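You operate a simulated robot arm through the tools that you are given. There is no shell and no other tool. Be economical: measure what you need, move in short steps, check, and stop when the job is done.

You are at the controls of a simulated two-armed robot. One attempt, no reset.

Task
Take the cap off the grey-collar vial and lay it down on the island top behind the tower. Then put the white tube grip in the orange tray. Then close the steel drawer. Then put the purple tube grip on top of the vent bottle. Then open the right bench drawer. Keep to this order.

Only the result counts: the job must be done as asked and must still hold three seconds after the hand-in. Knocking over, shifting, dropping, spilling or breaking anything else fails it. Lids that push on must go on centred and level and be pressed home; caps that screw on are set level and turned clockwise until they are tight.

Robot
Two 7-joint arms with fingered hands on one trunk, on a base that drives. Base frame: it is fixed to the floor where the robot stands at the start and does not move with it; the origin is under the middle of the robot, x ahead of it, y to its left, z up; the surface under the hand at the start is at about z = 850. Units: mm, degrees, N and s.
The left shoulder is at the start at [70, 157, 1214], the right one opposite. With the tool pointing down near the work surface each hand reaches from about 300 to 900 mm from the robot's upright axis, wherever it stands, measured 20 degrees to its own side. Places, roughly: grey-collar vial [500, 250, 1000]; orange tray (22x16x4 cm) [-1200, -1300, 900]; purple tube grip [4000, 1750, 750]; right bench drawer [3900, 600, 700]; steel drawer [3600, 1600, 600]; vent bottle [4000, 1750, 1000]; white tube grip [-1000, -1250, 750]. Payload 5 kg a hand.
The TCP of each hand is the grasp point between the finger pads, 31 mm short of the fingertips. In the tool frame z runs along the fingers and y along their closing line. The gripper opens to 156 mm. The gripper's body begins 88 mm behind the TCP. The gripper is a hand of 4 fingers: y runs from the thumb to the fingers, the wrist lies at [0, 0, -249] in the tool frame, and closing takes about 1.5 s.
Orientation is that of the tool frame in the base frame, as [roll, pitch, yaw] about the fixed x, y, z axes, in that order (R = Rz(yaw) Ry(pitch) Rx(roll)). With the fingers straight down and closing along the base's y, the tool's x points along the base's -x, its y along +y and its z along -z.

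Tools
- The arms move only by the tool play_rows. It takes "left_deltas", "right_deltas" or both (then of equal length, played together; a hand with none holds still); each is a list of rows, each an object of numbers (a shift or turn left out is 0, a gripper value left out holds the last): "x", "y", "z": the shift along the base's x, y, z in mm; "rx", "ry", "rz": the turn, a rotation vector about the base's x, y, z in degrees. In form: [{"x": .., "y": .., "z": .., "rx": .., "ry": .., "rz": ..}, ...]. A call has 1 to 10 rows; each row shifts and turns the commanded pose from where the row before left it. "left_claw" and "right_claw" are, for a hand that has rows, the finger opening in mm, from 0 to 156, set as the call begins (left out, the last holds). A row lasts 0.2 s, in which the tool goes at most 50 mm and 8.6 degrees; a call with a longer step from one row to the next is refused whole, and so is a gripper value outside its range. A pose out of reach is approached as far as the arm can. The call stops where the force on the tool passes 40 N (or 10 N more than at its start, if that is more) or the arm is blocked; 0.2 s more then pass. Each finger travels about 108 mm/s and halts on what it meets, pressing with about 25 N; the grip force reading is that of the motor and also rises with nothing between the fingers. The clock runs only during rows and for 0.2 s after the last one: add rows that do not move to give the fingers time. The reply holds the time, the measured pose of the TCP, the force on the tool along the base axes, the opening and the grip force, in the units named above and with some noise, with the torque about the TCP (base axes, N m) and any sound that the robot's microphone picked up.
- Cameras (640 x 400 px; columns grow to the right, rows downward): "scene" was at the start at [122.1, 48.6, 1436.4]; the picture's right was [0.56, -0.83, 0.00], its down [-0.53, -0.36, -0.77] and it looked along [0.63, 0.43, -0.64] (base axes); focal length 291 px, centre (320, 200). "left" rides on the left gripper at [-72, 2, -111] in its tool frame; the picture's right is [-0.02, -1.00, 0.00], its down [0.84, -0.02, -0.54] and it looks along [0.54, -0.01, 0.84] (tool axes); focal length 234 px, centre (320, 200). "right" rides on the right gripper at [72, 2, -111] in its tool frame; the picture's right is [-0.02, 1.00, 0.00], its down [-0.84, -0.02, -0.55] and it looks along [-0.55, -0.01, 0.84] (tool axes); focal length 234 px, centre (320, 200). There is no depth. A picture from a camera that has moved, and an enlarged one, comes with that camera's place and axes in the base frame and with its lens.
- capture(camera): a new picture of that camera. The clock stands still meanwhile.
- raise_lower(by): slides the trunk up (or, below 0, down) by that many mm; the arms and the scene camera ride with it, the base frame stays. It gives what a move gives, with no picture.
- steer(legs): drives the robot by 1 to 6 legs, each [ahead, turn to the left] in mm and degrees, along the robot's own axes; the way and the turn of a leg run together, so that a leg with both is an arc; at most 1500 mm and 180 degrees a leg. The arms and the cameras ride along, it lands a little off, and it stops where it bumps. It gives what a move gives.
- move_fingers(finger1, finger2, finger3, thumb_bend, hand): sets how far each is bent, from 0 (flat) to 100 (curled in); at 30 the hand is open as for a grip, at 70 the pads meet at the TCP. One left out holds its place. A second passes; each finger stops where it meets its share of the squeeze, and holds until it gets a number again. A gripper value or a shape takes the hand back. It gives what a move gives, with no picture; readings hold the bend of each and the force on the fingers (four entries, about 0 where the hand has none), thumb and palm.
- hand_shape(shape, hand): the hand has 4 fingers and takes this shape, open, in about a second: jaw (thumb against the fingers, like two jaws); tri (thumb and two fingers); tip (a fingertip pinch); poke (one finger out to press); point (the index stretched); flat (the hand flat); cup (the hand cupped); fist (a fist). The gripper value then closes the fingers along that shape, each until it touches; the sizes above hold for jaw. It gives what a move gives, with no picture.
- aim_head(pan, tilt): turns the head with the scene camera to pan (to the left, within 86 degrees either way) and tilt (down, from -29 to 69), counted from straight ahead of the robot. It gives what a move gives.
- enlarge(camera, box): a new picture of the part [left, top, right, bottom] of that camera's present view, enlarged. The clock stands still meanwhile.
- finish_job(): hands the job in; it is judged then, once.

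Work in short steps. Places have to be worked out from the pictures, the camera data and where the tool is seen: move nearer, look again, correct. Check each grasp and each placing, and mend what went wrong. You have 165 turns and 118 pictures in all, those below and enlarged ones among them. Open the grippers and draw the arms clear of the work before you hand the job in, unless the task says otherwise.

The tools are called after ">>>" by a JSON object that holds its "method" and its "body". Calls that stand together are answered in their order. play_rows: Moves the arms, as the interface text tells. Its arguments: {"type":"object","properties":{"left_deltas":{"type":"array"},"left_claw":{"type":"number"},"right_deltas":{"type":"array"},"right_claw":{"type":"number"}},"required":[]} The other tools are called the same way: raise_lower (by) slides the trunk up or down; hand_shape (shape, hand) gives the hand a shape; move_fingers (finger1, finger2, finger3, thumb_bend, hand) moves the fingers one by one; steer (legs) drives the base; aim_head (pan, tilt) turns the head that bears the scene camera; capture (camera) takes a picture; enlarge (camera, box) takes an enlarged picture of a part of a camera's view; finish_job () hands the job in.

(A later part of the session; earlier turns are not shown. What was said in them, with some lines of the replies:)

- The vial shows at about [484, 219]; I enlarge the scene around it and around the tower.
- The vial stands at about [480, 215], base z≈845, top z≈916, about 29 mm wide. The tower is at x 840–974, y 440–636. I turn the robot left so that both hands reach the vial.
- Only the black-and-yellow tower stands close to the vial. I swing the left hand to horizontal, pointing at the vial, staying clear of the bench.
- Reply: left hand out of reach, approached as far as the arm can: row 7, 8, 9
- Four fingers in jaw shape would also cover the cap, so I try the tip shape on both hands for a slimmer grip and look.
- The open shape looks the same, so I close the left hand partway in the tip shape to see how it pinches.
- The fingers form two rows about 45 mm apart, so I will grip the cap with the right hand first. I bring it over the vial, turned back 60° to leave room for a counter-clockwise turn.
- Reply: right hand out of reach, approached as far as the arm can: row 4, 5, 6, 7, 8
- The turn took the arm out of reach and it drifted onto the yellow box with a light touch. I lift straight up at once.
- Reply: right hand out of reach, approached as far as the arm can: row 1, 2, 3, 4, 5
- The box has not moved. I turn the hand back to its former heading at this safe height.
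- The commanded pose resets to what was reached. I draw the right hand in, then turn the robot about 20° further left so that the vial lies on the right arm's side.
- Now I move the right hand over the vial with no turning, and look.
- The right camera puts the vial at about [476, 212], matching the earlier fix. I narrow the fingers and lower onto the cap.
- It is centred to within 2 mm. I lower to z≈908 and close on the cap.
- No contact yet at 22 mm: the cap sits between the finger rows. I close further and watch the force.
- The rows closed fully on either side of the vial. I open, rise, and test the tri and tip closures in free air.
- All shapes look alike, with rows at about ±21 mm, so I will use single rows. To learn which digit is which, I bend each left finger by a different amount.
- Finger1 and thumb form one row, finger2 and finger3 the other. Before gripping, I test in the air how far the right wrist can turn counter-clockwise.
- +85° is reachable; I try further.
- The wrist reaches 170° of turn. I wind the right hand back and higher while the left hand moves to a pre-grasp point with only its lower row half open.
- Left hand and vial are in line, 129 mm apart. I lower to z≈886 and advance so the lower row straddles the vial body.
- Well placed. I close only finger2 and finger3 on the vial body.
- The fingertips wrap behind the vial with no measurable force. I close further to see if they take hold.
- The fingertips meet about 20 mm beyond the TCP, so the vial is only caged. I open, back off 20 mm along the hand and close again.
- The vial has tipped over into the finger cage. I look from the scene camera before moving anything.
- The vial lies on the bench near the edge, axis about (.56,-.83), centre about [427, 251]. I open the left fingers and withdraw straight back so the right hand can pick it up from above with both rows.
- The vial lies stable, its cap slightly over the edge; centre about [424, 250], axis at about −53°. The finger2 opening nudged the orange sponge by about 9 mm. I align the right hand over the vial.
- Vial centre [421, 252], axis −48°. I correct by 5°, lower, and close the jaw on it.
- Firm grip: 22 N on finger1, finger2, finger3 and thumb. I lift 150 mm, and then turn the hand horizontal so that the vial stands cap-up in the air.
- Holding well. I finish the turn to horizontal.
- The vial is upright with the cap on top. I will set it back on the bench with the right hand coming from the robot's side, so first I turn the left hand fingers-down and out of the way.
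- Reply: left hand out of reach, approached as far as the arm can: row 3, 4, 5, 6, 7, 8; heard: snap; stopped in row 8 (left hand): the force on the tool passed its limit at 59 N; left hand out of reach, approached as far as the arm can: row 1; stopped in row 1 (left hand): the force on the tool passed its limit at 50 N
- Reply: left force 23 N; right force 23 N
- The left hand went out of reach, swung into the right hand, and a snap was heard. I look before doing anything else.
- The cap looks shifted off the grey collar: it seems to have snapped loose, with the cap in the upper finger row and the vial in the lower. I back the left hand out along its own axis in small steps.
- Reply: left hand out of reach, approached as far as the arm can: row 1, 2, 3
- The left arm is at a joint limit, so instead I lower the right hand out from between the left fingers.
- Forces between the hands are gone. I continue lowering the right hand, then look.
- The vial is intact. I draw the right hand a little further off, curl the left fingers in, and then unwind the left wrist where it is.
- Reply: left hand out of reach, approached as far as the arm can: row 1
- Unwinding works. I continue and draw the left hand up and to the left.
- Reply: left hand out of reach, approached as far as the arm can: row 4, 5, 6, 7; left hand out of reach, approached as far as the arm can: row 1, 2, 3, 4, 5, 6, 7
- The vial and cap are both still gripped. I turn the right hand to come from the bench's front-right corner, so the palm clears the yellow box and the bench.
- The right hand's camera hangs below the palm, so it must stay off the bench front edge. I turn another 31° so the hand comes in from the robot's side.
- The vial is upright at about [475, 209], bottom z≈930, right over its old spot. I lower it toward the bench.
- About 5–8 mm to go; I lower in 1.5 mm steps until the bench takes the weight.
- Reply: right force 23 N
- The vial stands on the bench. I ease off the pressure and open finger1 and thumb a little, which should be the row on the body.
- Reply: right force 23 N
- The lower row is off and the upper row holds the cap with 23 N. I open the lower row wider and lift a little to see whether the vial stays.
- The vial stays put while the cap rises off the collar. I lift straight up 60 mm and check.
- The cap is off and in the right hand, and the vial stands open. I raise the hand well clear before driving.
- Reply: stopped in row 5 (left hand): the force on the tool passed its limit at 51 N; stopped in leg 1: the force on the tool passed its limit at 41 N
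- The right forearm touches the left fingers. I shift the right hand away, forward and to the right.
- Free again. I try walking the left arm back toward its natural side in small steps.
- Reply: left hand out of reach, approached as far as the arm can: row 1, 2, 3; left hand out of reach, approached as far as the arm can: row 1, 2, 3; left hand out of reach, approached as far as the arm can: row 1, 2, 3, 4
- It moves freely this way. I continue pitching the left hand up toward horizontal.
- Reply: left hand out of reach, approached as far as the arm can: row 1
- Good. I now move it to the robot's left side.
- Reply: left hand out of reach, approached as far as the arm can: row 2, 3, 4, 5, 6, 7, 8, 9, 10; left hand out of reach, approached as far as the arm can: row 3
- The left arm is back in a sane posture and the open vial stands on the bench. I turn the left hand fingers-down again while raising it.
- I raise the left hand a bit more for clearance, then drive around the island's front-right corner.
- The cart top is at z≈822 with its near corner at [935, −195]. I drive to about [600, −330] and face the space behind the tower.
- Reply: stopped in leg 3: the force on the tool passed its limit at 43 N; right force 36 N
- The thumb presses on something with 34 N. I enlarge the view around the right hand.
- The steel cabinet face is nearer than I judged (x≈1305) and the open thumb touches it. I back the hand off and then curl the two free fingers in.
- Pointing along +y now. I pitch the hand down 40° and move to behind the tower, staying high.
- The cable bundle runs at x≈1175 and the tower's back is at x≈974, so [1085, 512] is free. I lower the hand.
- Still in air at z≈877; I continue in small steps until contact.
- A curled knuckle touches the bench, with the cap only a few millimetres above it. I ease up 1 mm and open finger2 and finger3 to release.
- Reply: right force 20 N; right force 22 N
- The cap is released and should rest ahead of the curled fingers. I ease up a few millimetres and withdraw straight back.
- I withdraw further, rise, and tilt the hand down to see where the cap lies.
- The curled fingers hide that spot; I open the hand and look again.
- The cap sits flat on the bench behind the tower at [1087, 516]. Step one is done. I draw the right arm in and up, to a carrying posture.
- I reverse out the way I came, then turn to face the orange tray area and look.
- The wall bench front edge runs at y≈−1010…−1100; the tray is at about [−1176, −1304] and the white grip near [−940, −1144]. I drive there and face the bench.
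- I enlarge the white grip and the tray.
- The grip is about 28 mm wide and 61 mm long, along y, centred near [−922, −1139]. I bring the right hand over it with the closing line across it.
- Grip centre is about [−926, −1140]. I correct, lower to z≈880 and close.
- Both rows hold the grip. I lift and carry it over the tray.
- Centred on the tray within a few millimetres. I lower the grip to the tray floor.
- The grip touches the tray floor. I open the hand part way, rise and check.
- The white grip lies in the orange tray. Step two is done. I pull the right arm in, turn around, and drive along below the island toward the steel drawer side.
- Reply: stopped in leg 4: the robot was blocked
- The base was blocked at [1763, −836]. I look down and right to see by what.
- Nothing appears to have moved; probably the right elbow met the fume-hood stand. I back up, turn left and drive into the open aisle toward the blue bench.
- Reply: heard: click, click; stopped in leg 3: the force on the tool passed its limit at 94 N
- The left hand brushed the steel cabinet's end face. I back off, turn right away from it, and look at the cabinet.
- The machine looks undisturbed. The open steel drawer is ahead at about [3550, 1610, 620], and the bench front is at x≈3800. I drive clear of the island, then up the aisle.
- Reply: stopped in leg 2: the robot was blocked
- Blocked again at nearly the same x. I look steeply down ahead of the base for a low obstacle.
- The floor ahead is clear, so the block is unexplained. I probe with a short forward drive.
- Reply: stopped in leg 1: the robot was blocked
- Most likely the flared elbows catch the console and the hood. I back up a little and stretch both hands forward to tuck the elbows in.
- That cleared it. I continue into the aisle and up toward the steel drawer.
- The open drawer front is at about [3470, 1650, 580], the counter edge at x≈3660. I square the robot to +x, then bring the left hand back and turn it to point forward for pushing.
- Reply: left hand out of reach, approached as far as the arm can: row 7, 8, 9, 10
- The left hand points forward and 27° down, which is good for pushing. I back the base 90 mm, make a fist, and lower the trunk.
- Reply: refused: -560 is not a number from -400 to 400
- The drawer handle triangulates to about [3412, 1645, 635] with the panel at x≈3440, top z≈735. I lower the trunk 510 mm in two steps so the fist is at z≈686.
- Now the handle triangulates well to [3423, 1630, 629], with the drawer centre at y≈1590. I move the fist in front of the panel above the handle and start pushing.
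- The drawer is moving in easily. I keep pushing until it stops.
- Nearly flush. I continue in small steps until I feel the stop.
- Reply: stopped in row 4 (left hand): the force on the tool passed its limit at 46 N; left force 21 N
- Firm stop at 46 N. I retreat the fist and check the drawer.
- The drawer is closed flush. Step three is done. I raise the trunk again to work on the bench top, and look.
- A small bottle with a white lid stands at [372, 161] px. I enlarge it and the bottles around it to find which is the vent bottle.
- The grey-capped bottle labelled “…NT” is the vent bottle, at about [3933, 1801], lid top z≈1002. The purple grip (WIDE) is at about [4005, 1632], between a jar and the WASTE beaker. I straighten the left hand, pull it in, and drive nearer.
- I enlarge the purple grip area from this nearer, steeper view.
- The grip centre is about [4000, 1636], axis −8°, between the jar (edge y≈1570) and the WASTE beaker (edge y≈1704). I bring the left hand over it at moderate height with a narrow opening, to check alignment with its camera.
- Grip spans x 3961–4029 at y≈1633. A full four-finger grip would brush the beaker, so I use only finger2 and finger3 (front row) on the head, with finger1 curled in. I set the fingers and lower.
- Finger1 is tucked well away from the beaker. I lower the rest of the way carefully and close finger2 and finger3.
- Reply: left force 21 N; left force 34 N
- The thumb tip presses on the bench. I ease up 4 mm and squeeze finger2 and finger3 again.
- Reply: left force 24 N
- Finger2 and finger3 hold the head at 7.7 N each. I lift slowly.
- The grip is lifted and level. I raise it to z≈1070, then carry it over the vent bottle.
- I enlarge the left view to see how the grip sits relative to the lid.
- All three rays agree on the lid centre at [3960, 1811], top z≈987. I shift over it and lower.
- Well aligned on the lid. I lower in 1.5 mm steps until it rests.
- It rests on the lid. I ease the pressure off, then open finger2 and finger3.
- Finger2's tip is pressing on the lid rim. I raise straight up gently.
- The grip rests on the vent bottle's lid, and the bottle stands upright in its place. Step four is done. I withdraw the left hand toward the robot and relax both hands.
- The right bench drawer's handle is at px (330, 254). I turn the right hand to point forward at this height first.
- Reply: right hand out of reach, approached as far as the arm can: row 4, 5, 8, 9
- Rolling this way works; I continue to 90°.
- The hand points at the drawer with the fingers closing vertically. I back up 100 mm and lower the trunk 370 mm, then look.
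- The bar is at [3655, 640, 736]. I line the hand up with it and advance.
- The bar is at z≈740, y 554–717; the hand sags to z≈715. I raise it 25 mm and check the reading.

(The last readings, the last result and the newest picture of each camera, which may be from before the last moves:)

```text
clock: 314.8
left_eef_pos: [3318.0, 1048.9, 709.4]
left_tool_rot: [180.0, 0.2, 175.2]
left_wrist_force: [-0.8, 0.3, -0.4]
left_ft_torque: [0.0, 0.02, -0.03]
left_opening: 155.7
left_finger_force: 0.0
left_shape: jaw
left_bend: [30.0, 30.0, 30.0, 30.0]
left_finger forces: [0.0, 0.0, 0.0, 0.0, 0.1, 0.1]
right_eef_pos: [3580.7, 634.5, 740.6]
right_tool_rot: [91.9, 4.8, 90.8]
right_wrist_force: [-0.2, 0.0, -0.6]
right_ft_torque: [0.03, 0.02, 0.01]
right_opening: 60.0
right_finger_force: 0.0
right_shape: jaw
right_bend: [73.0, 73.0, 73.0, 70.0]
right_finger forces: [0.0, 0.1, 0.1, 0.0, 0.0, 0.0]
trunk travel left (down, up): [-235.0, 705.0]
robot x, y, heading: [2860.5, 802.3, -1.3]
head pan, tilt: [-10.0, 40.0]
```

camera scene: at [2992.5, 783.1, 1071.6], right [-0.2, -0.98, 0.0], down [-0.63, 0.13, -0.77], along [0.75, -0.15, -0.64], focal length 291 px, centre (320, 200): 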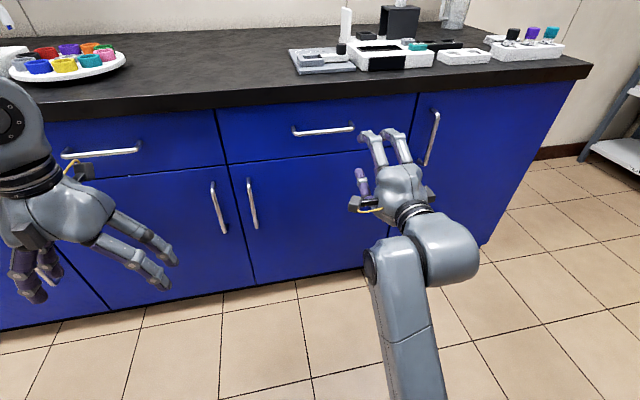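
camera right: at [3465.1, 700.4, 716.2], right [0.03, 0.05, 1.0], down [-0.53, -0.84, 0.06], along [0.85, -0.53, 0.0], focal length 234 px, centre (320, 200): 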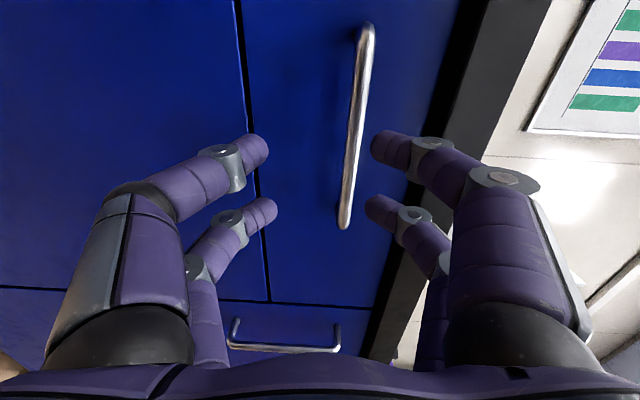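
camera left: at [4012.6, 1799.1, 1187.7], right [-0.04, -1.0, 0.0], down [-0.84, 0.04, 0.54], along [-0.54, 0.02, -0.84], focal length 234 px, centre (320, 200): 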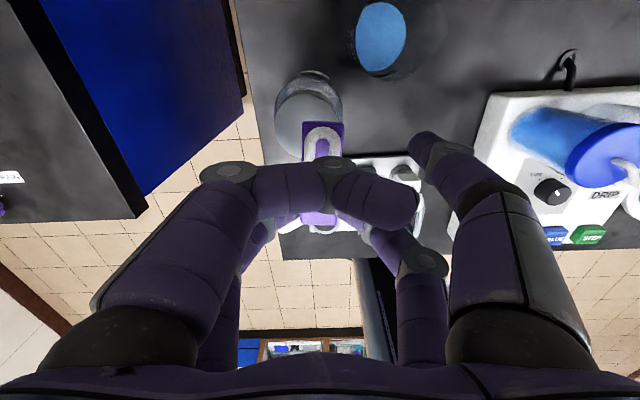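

>>> {"method": "play_rows", "body": {"right_deltas": [{"x": 18}, {"x": 18}, {"x": 18}]}}

>>> {"method": "capture", "body": {"camera": "right"}}

```text
clock: 315.8
left_eef_pos: [3318.2, 1050.3, 709.9]
left_tool_rot: [180.0, 0.2, 175.2]
left_wrist_force: [-0.8, -0.5, -0.2]
left_ft_torque: [-0.04, 0.01, 0.01]
left_opening: 156.1
left_finger_force: 0.1
left_shape: jaw
left_bend: [30.0, 30.0, 30.0, 30.0]
left_finger forces: [0.0, 0.1, 0.0, 0.0, 0.0, 0.0]
right_eef_pos: [3633.7, 624.6, 737.8]
right_tool_rot: [92.1, 4.5, 90.1]
right_wrist_force: [0.1, -0.3, -0.2]
right_ft_torque: [0.0, -0.05, 0.01]
right_opening: 60.1
right_finger_force: 0.0
right_shape: jaw
right_bend: [73.0, 73.0, 73.0, 70.0]
right_finger forces: [0.0, 0.0, 0.1, 0.0, 0.0, 0.0]
trunk travel left (down, up): [-235.0, 705.0]
robot x, y, heading: [2856.3, 799.1, -1.5]
head pan, tilt: [-10.0, 40.0]
stopped in row 3 (right hand): the arm was blocked; the commanded pose is now the measured one
```

```text
6 pictures are left
camera right: at [3521.6, 696.3, 737.8], right [0.04, 0.05, 1.0], down [-0.54, -0.84, 0.07], along [0.84, -0.55, 0.0], focal length 234 px, centre (320, 200)
```

right: 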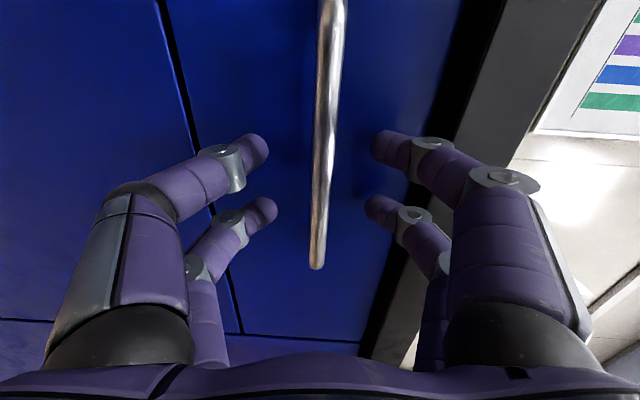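

The bar is centred between the fingers. I close on it.

>>> {"method": "play_rows", "body": {"right_deltas": [{}, {}, {}, {}, {}, {}], "right_claw": 0}}

```text
clock: 317.2
left_eef_pos: [3318.9, 1050.1, 710.4]
left_tool_rot: [180.0, 0.2, 175.2]
left_wrist_force: [0.5, 0.5, 0.3]
left_ft_torque: [0.0, 0.01, 0.05]
left_opening: 155.8
left_finger_force: 0.0
left_shape: jaw
left_bend: [30.0, 30.0, 30.0, 30.0]
left_finger forces: [0.0, 0.0, 0.0, 0.0, 0.1, 0.0]
right_eef_pos: [3632.4, 624.7, 738.5]
right_tool_rot: [92.0, 4.5, 90.2]
right_wrist_force: [0.0, 0.3, -0.3]
right_ft_torque: [0.02, 0.03, -0.02]
right_opening: 0.1
right_finger_force: 25.5
right_shape: jaw
right_bend: [70.0, 70.0, 70.0, 70.0]
right_finger forces: [0.1, 0.0, 0.0, 0.0, 0.1, 0.1]
trunk travel left (down, up): [-235.0, 705.0]
robot x, y, heading: [2857.6, 797.4, -1.5]
head pan, tilt: [-10.0, 40.0]
```

The fingers met with no squeeze, so the bar may be hooked inside the closed fingers. I pull back a little and watch the force.

>>> {"method": "play_rows", "body": {"right_deltas": [{"x": -8}, {"x": -8}, {"x": -8}]}}

>>> {"method": "capture", "body": {"camera": "right"}}

```text
clock: 318.0
left_eef_pos: [3318.4, 1050.1, 709.8]
left_tool_rot: [-179.9, 0.2, 175.1]
left_wrist_force: [-0.2, 0.2, -0.1]
left_ft_torque: [0.0, -0.01, -0.03]
left_opening: 155.8
left_finger_force: 0.0
left_shape: jaw
left_bend: [30.0, 30.0, 30.0, 30.0]
left_finger forces: [0.1, 0.0, 0.0, 0.0, 0.1, 0.0]
right_eef_pos: [3609.0, 625.9, 737.2]
right_tool_rot: [92.2, 4.2, 90.2]
right_wrist_force: [1.3, 0.7, -1.5]
right_ft_torque: [-0.06, 0.02, 0.02]
right_opening: 0.0
right_finger_force: 25.4
right_shape: jaw
right_bend: [70.0, 70.0, 70.0, 70.0]
right_finger forces: [0.0, 0.0, 0.0, 0.0, 0.0, 0.0]
trunk travel left (down, up): [-235.0, 705.0]
robot x, y, heading: [2856.7, 798.9, -1.6]
head pan, tilt: [-10.0, 40.0]
```

```text
5 pictures are left
camera right: at [3496.9, 697.3, 737.9], right [0.04, 0.05, 1.0], down [-0.54, -0.84, 0.06], along [0.84, -0.54, 0.0], focal length 234 px, centre (320, 200)
```

right: 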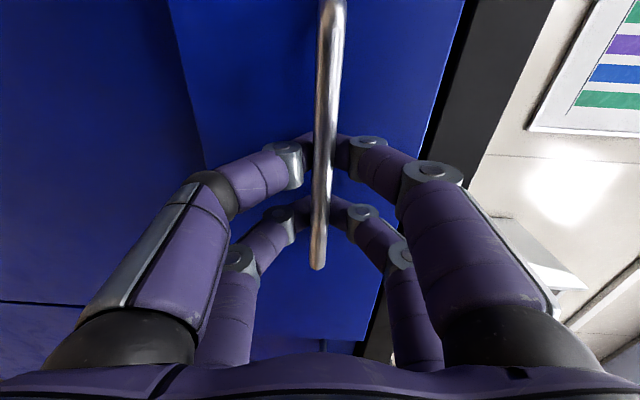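

The bar is hooked and the drawer follows the hand. I keep pulling.

>>> {"method": "play_rows", "body": {"right_deltas": [{"x": -15}, {"x": -18}, {"x": -18}, {"x": -18}, {"x": -18}, {"x": -18}, {"x": -18}]}}

>>> {"method": "steer", "body": {"legs": [[-100, 0]]}}

>>> {"method": "capture", "body": {"camera": "scene"}}

```text
clock: 319.6
left_eef_pos: [3317.5, 1049.7, 710.6]
left_tool_rot: [180.0, 0.3, 175.2]
left_wrist_force: [-0.5, 0.4, -0.2]
left_ft_torque: [0.01, -0.01, -0.04]
left_opening: 155.8
left_finger_force: 0.1
left_shape: jaw
left_bend: [30.0, 30.0, 30.0, 30.0]
left_finger forces: [0.1, 0.0, 0.0, 0.0, 0.0, 0.0]
right_eef_pos: [3485.1, 625.8, 738.5]
right_tool_rot: [92.0, 4.4, 90.1]
right_wrist_force: [0.3, -0.5, -2.6]
right_ft_torque: [-0.06, 0.02, 0.02]
right_opening: 0.4
right_finger_force: 24.9
right_shape: jaw
right_bend: [70.0, 70.0, 70.0, 70.0]
right_finger forces: [0.0, 0.0, 0.0, 0.1, 0.1, 0.1]
trunk travel left (down, up): [-235.0, 705.0]
robot x, y, heading: [2860.5, 804.7, -1.5]
head pan, tilt: [-10.0, 40.0]
```

```text
clock: 320.8
left_eef_pos: [3215.0, 1052.1, 710.5]
left_tool_rot: [-179.9, 0.3, 175.2]
left_wrist_force: [-0.1, 1.1, -0.1]
left_ft_torque: [0.02, -0.04, 0.0]
left_opening: 156.2
left_finger_force: 0.0
left_shape: jaw
left_bend: [30.0, 30.0, 30.0, 30.0]
left_finger forces: [0.0, 0.0, 0.0, 0.0, 0.0, 0.1]
right_eef_pos: [3383.3, 630.2, 738.4]
right_tool_rot: [92.0, 4.3, 90.2]
right_wrist_force: [0.9, 1.7, 0.4]
right_ft_torque: [-0.03, 0.01, -0.05]
right_opening: 0.4
right_finger_force: 25.4
right_shape: jaw
right_bend: [70.0, 70.0, 70.0, 70.0]
right_finger forces: [0.1, 0.1, 0.0, 0.0, 0.0, 0.0]
trunk travel left (down, up): [-235.0, 705.0]
robot x, y, heading: [2758.9, 802.3, -1.4]
head pan, tilt: [-10.0, 40.0]
```

```text
4 pictures are left
camera scene: at [2890.3, 785.9, 1071.7], right [-0.2, -0.98, 0.0], down [-0.63, 0.13, -0.77], along [0.75, -0.15, -0.64], focal length 291 px, centre (320, 200)
```

scene: 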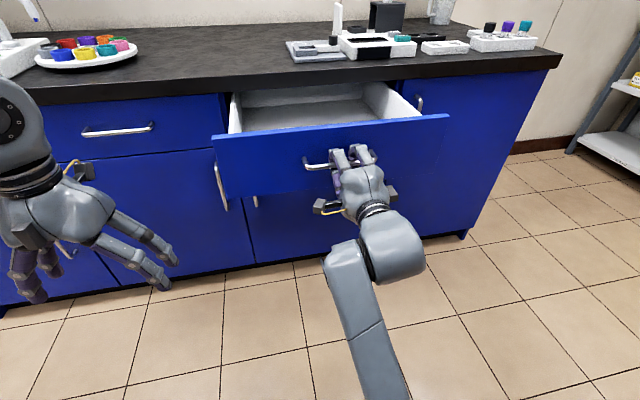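

The drawer is about 240 mm open. I pull a little further in case it has more travel.

>>> {"method": "steer", "body": {"legs": [[-70, 0]]}}

```text
clock: 321.8
left_eef_pos: [3145.7, 1053.6, 710.7]
left_tool_rot: [-179.9, 0.3, 175.2]
left_wrist_force: [0.2, 0.1, 0.8]
left_ft_torque: [0.02, 0.01, 0.01]
left_opening: 155.8
left_finger_force: 0.0
left_shape: jaw
left_bend: [30.0, 30.0, 30.0, 30.0]
left_finger forces: [0.0, 0.1, 0.1, 0.1, 0.0, 0.0]
right_eef_pos: [3312.8, 630.2, 740.5]
right_tool_rot: [91.9, 4.3, 90.1]
right_wrist_force: [1.4, 0.3, -1.9]
right_ft_torque: [-0.03, -0.03, -0.06]
right_opening: 0.2
right_finger_force: 24.8
right_shape: jaw
right_bend: [70.0, 70.0, 70.0, 70.0]
right_finger forces: [0.1, 0.0, 0.0, 0.0, 0.0, 0.0]
trunk travel left (down, up): [-235.0, 705.0]
robot x, y, heading: [2687.5, 803.9, -1.5]
head pan, tilt: [-10.0, 40.0]
```

Open by about 310 mm. I open the hand, let go of the bar and back away straight.

>>> {"method": "play_rows", "body": {"right_deltas": [{"x": 2}, {}, {}, {}, {}], "right_claw": 80}}

>>> {"method": "steer", "body": {"legs": [[-300, 0]]}}

>>> {"method": "capture", "body": {"camera": "scene"}}

```text
clock: 323.0
left_eef_pos: [3144.9, 1054.2, 709.8]
left_tool_rot: [-179.9, 0.1, 175.2]
left_wrist_force: [0.0, -1.3, -0.2]
left_ft_torque: [-0.03, -0.02, 0.0]
left_opening: 155.9
left_finger_force: 0.1
left_shape: jaw
left_bend: [30.0, 30.0, 30.0, 30.0]
left_finger forces: [0.0, 0.1, 0.0, 0.0, 0.1, 0.0]
right_eef_pos: [3314.8, 631.6, 739.9]
right_tool_rot: [91.9, 4.3, 90.2]
right_wrist_force: [-0.6, -0.1, 1.3]
right_ft_torque: [0.0, 0.0, 0.0]
right_opening: 79.8
right_finger_force: 0.0
right_shape: jaw
right_bend: [73.0, 73.0, 73.0, 70.0]
right_finger forces: [0.1, 0.0, 0.1, 0.1, 0.0, 0.0]
trunk travel left (down, up): [-235.0, 705.0]
robot x, y, heading: [2685.6, 804.9, -1.5]
head pan, tilt: [-10.0, 40.0]
```

```text
clock: 325.0
left_eef_pos: [2847.3, 1062.8, 709.9]
left_tool_rot: [-180.0, 0.2, 175.1]
left_wrist_force: [-0.5, -0.9, 0.1]
left_ft_torque: [-0.01, 0.0, 0.02]
left_opening: 155.8
left_finger_force: 0.0
left_shape: jaw
left_bend: [30.0, 30.0, 30.0, 30.0]
left_finger forces: [0.0, 0.1, 0.1, 0.0, 0.0, 0.0]
right_eef_pos: [3017.1, 638.7, 740.6]
right_tool_rot: [91.8, 4.2, 90.0]
right_wrist_force: [-1.0, 0.4, 0.2]
right_ft_torque: [0.01, 0.0, -0.04]
right_opening: 79.3
right_finger_force: 0.1
right_shape: jaw
right_bend: [73.0, 73.0, 73.0, 70.0]
right_finger forces: [0.0, 0.0, 0.0, 0.0, 0.1, 0.0]
trunk travel left (down, up): [-235.0, 705.0]
robot x, y, heading: [2388.2, 815.0, -1.6]
head pan, tilt: [-10.0, 40.0]
```

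```text
3 pictures are left
camera scene: at [2522.1, 796.4, 1071.6], right [-0.2, -0.98, 0.0], down [-0.63, 0.13, -0.77], along [0.75, -0.16, -0.64], focal length 291 px, centre (320, 200)
```

scene: 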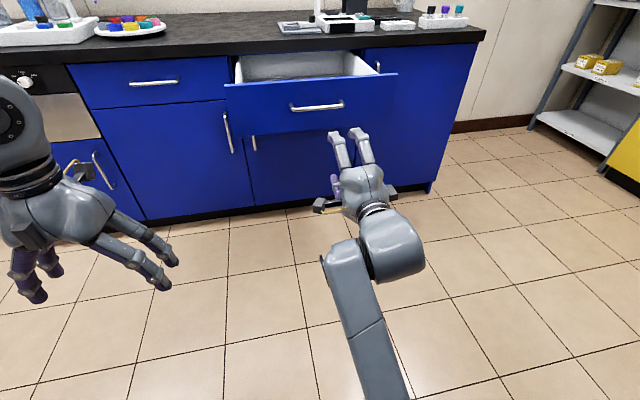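

The right bench drawer stays open and the hands are clear. One last look at the vent bottle and the steel drawer.

>>> {"method": "aim_head", "body": {"pan": 34, "tilt": 10}}

>>> {"method": "enlarge", "body": {"camera": "scene", "box": [220, 120, 420, 260]}}

```text
clock: 326.1
left_eef_pos: [2847.9, 1062.5, 710.4]
left_tool_rot: [180.0, 0.2, 175.1]
left_wrist_force: [0.6, 0.6, 0.2]
left_ft_torque: [-0.03, 0.0, 0.02]
left_opening: 155.7
left_finger_force: 0.0
left_shape: jaw
left_bend: [30.0, 30.0, 30.0, 30.0]
left_finger forces: [0.0, 0.0, 0.0, 0.0, 0.0, 0.0]
right_eef_pos: [3017.1, 639.2, 739.9]
right_tool_rot: [91.9, 4.3, 90.0]
right_wrist_force: [-0.3, -0.7, 0.0]
right_ft_torque: [0.0, -0.02, 0.01]
right_opening: 79.4
right_finger_force: 0.1
right_shape: jaw
right_bend: [73.0, 73.0, 73.0, 70.0]
right_finger forces: [0.0, 0.1, 0.0, 0.1, 0.0, 0.1]
trunk travel left (down, up): [-235.0, 705.0]
robot x, y, heading: [2389.3, 817.3, -1.5]
head pan, tilt: [34.0, 10.0]
```

```text
2.86 times, centred on (320, 190) of scene
camera zoom: at [2517.9, 863.3, 1119.2], right [0.53, -0.85, 0.0], down [-0.15, -0.09, -0.98], along [0.83, 0.53, -0.17], focal length 831 px, centre (320, 229)
```

zoom: 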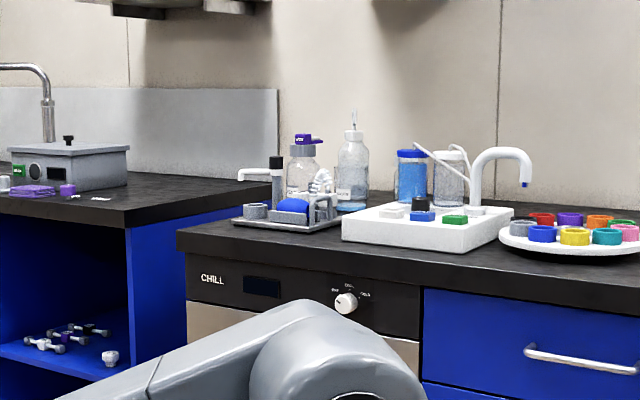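

The purple grip rests level on the vent bottle, and everything else is in place. I hand the job in.

>>> {"method": "finish_job", "body": {}}

```text
The job is handed in.
```

I did all five steps in the order you asked and handed the job in, but the vial fell over once and a few other things were touched or nudged on the way.

1. **Vial cap:** it lies flat on the island top behind the tower. The vial tipped over, still capped, when I first tried to grip it. I picked it up again. My hands then collided while I held it and the cap snapped loose. It now stands open at its old spot, and its liquid looked unchanged.
2. **White tube grip:** it is in the orange tray.
3. **Steel drawer:** it is pushed shut to its stop and sits flush.
4. **Purple tube grip:** it rests level on the vent bottle's lid. The bottle tilted briefly as I let go, then settled back upright in its place.
5. **Right bench drawer:** it is pulled out about 310 mm and stays there.

**Other contacts:**
- The orange sponge on the island shifted by about 9 mm, and I did not move it back.
- A finger touched the yellow tubes box lightly; it did not move.
- The right hand's thumb pressed on the steel machine at the end of the island.
- Later the left hand hit that machine hard (94 N) and I heard two clicks. It looked undisturbed afterwards, but I could not tell what clicked.
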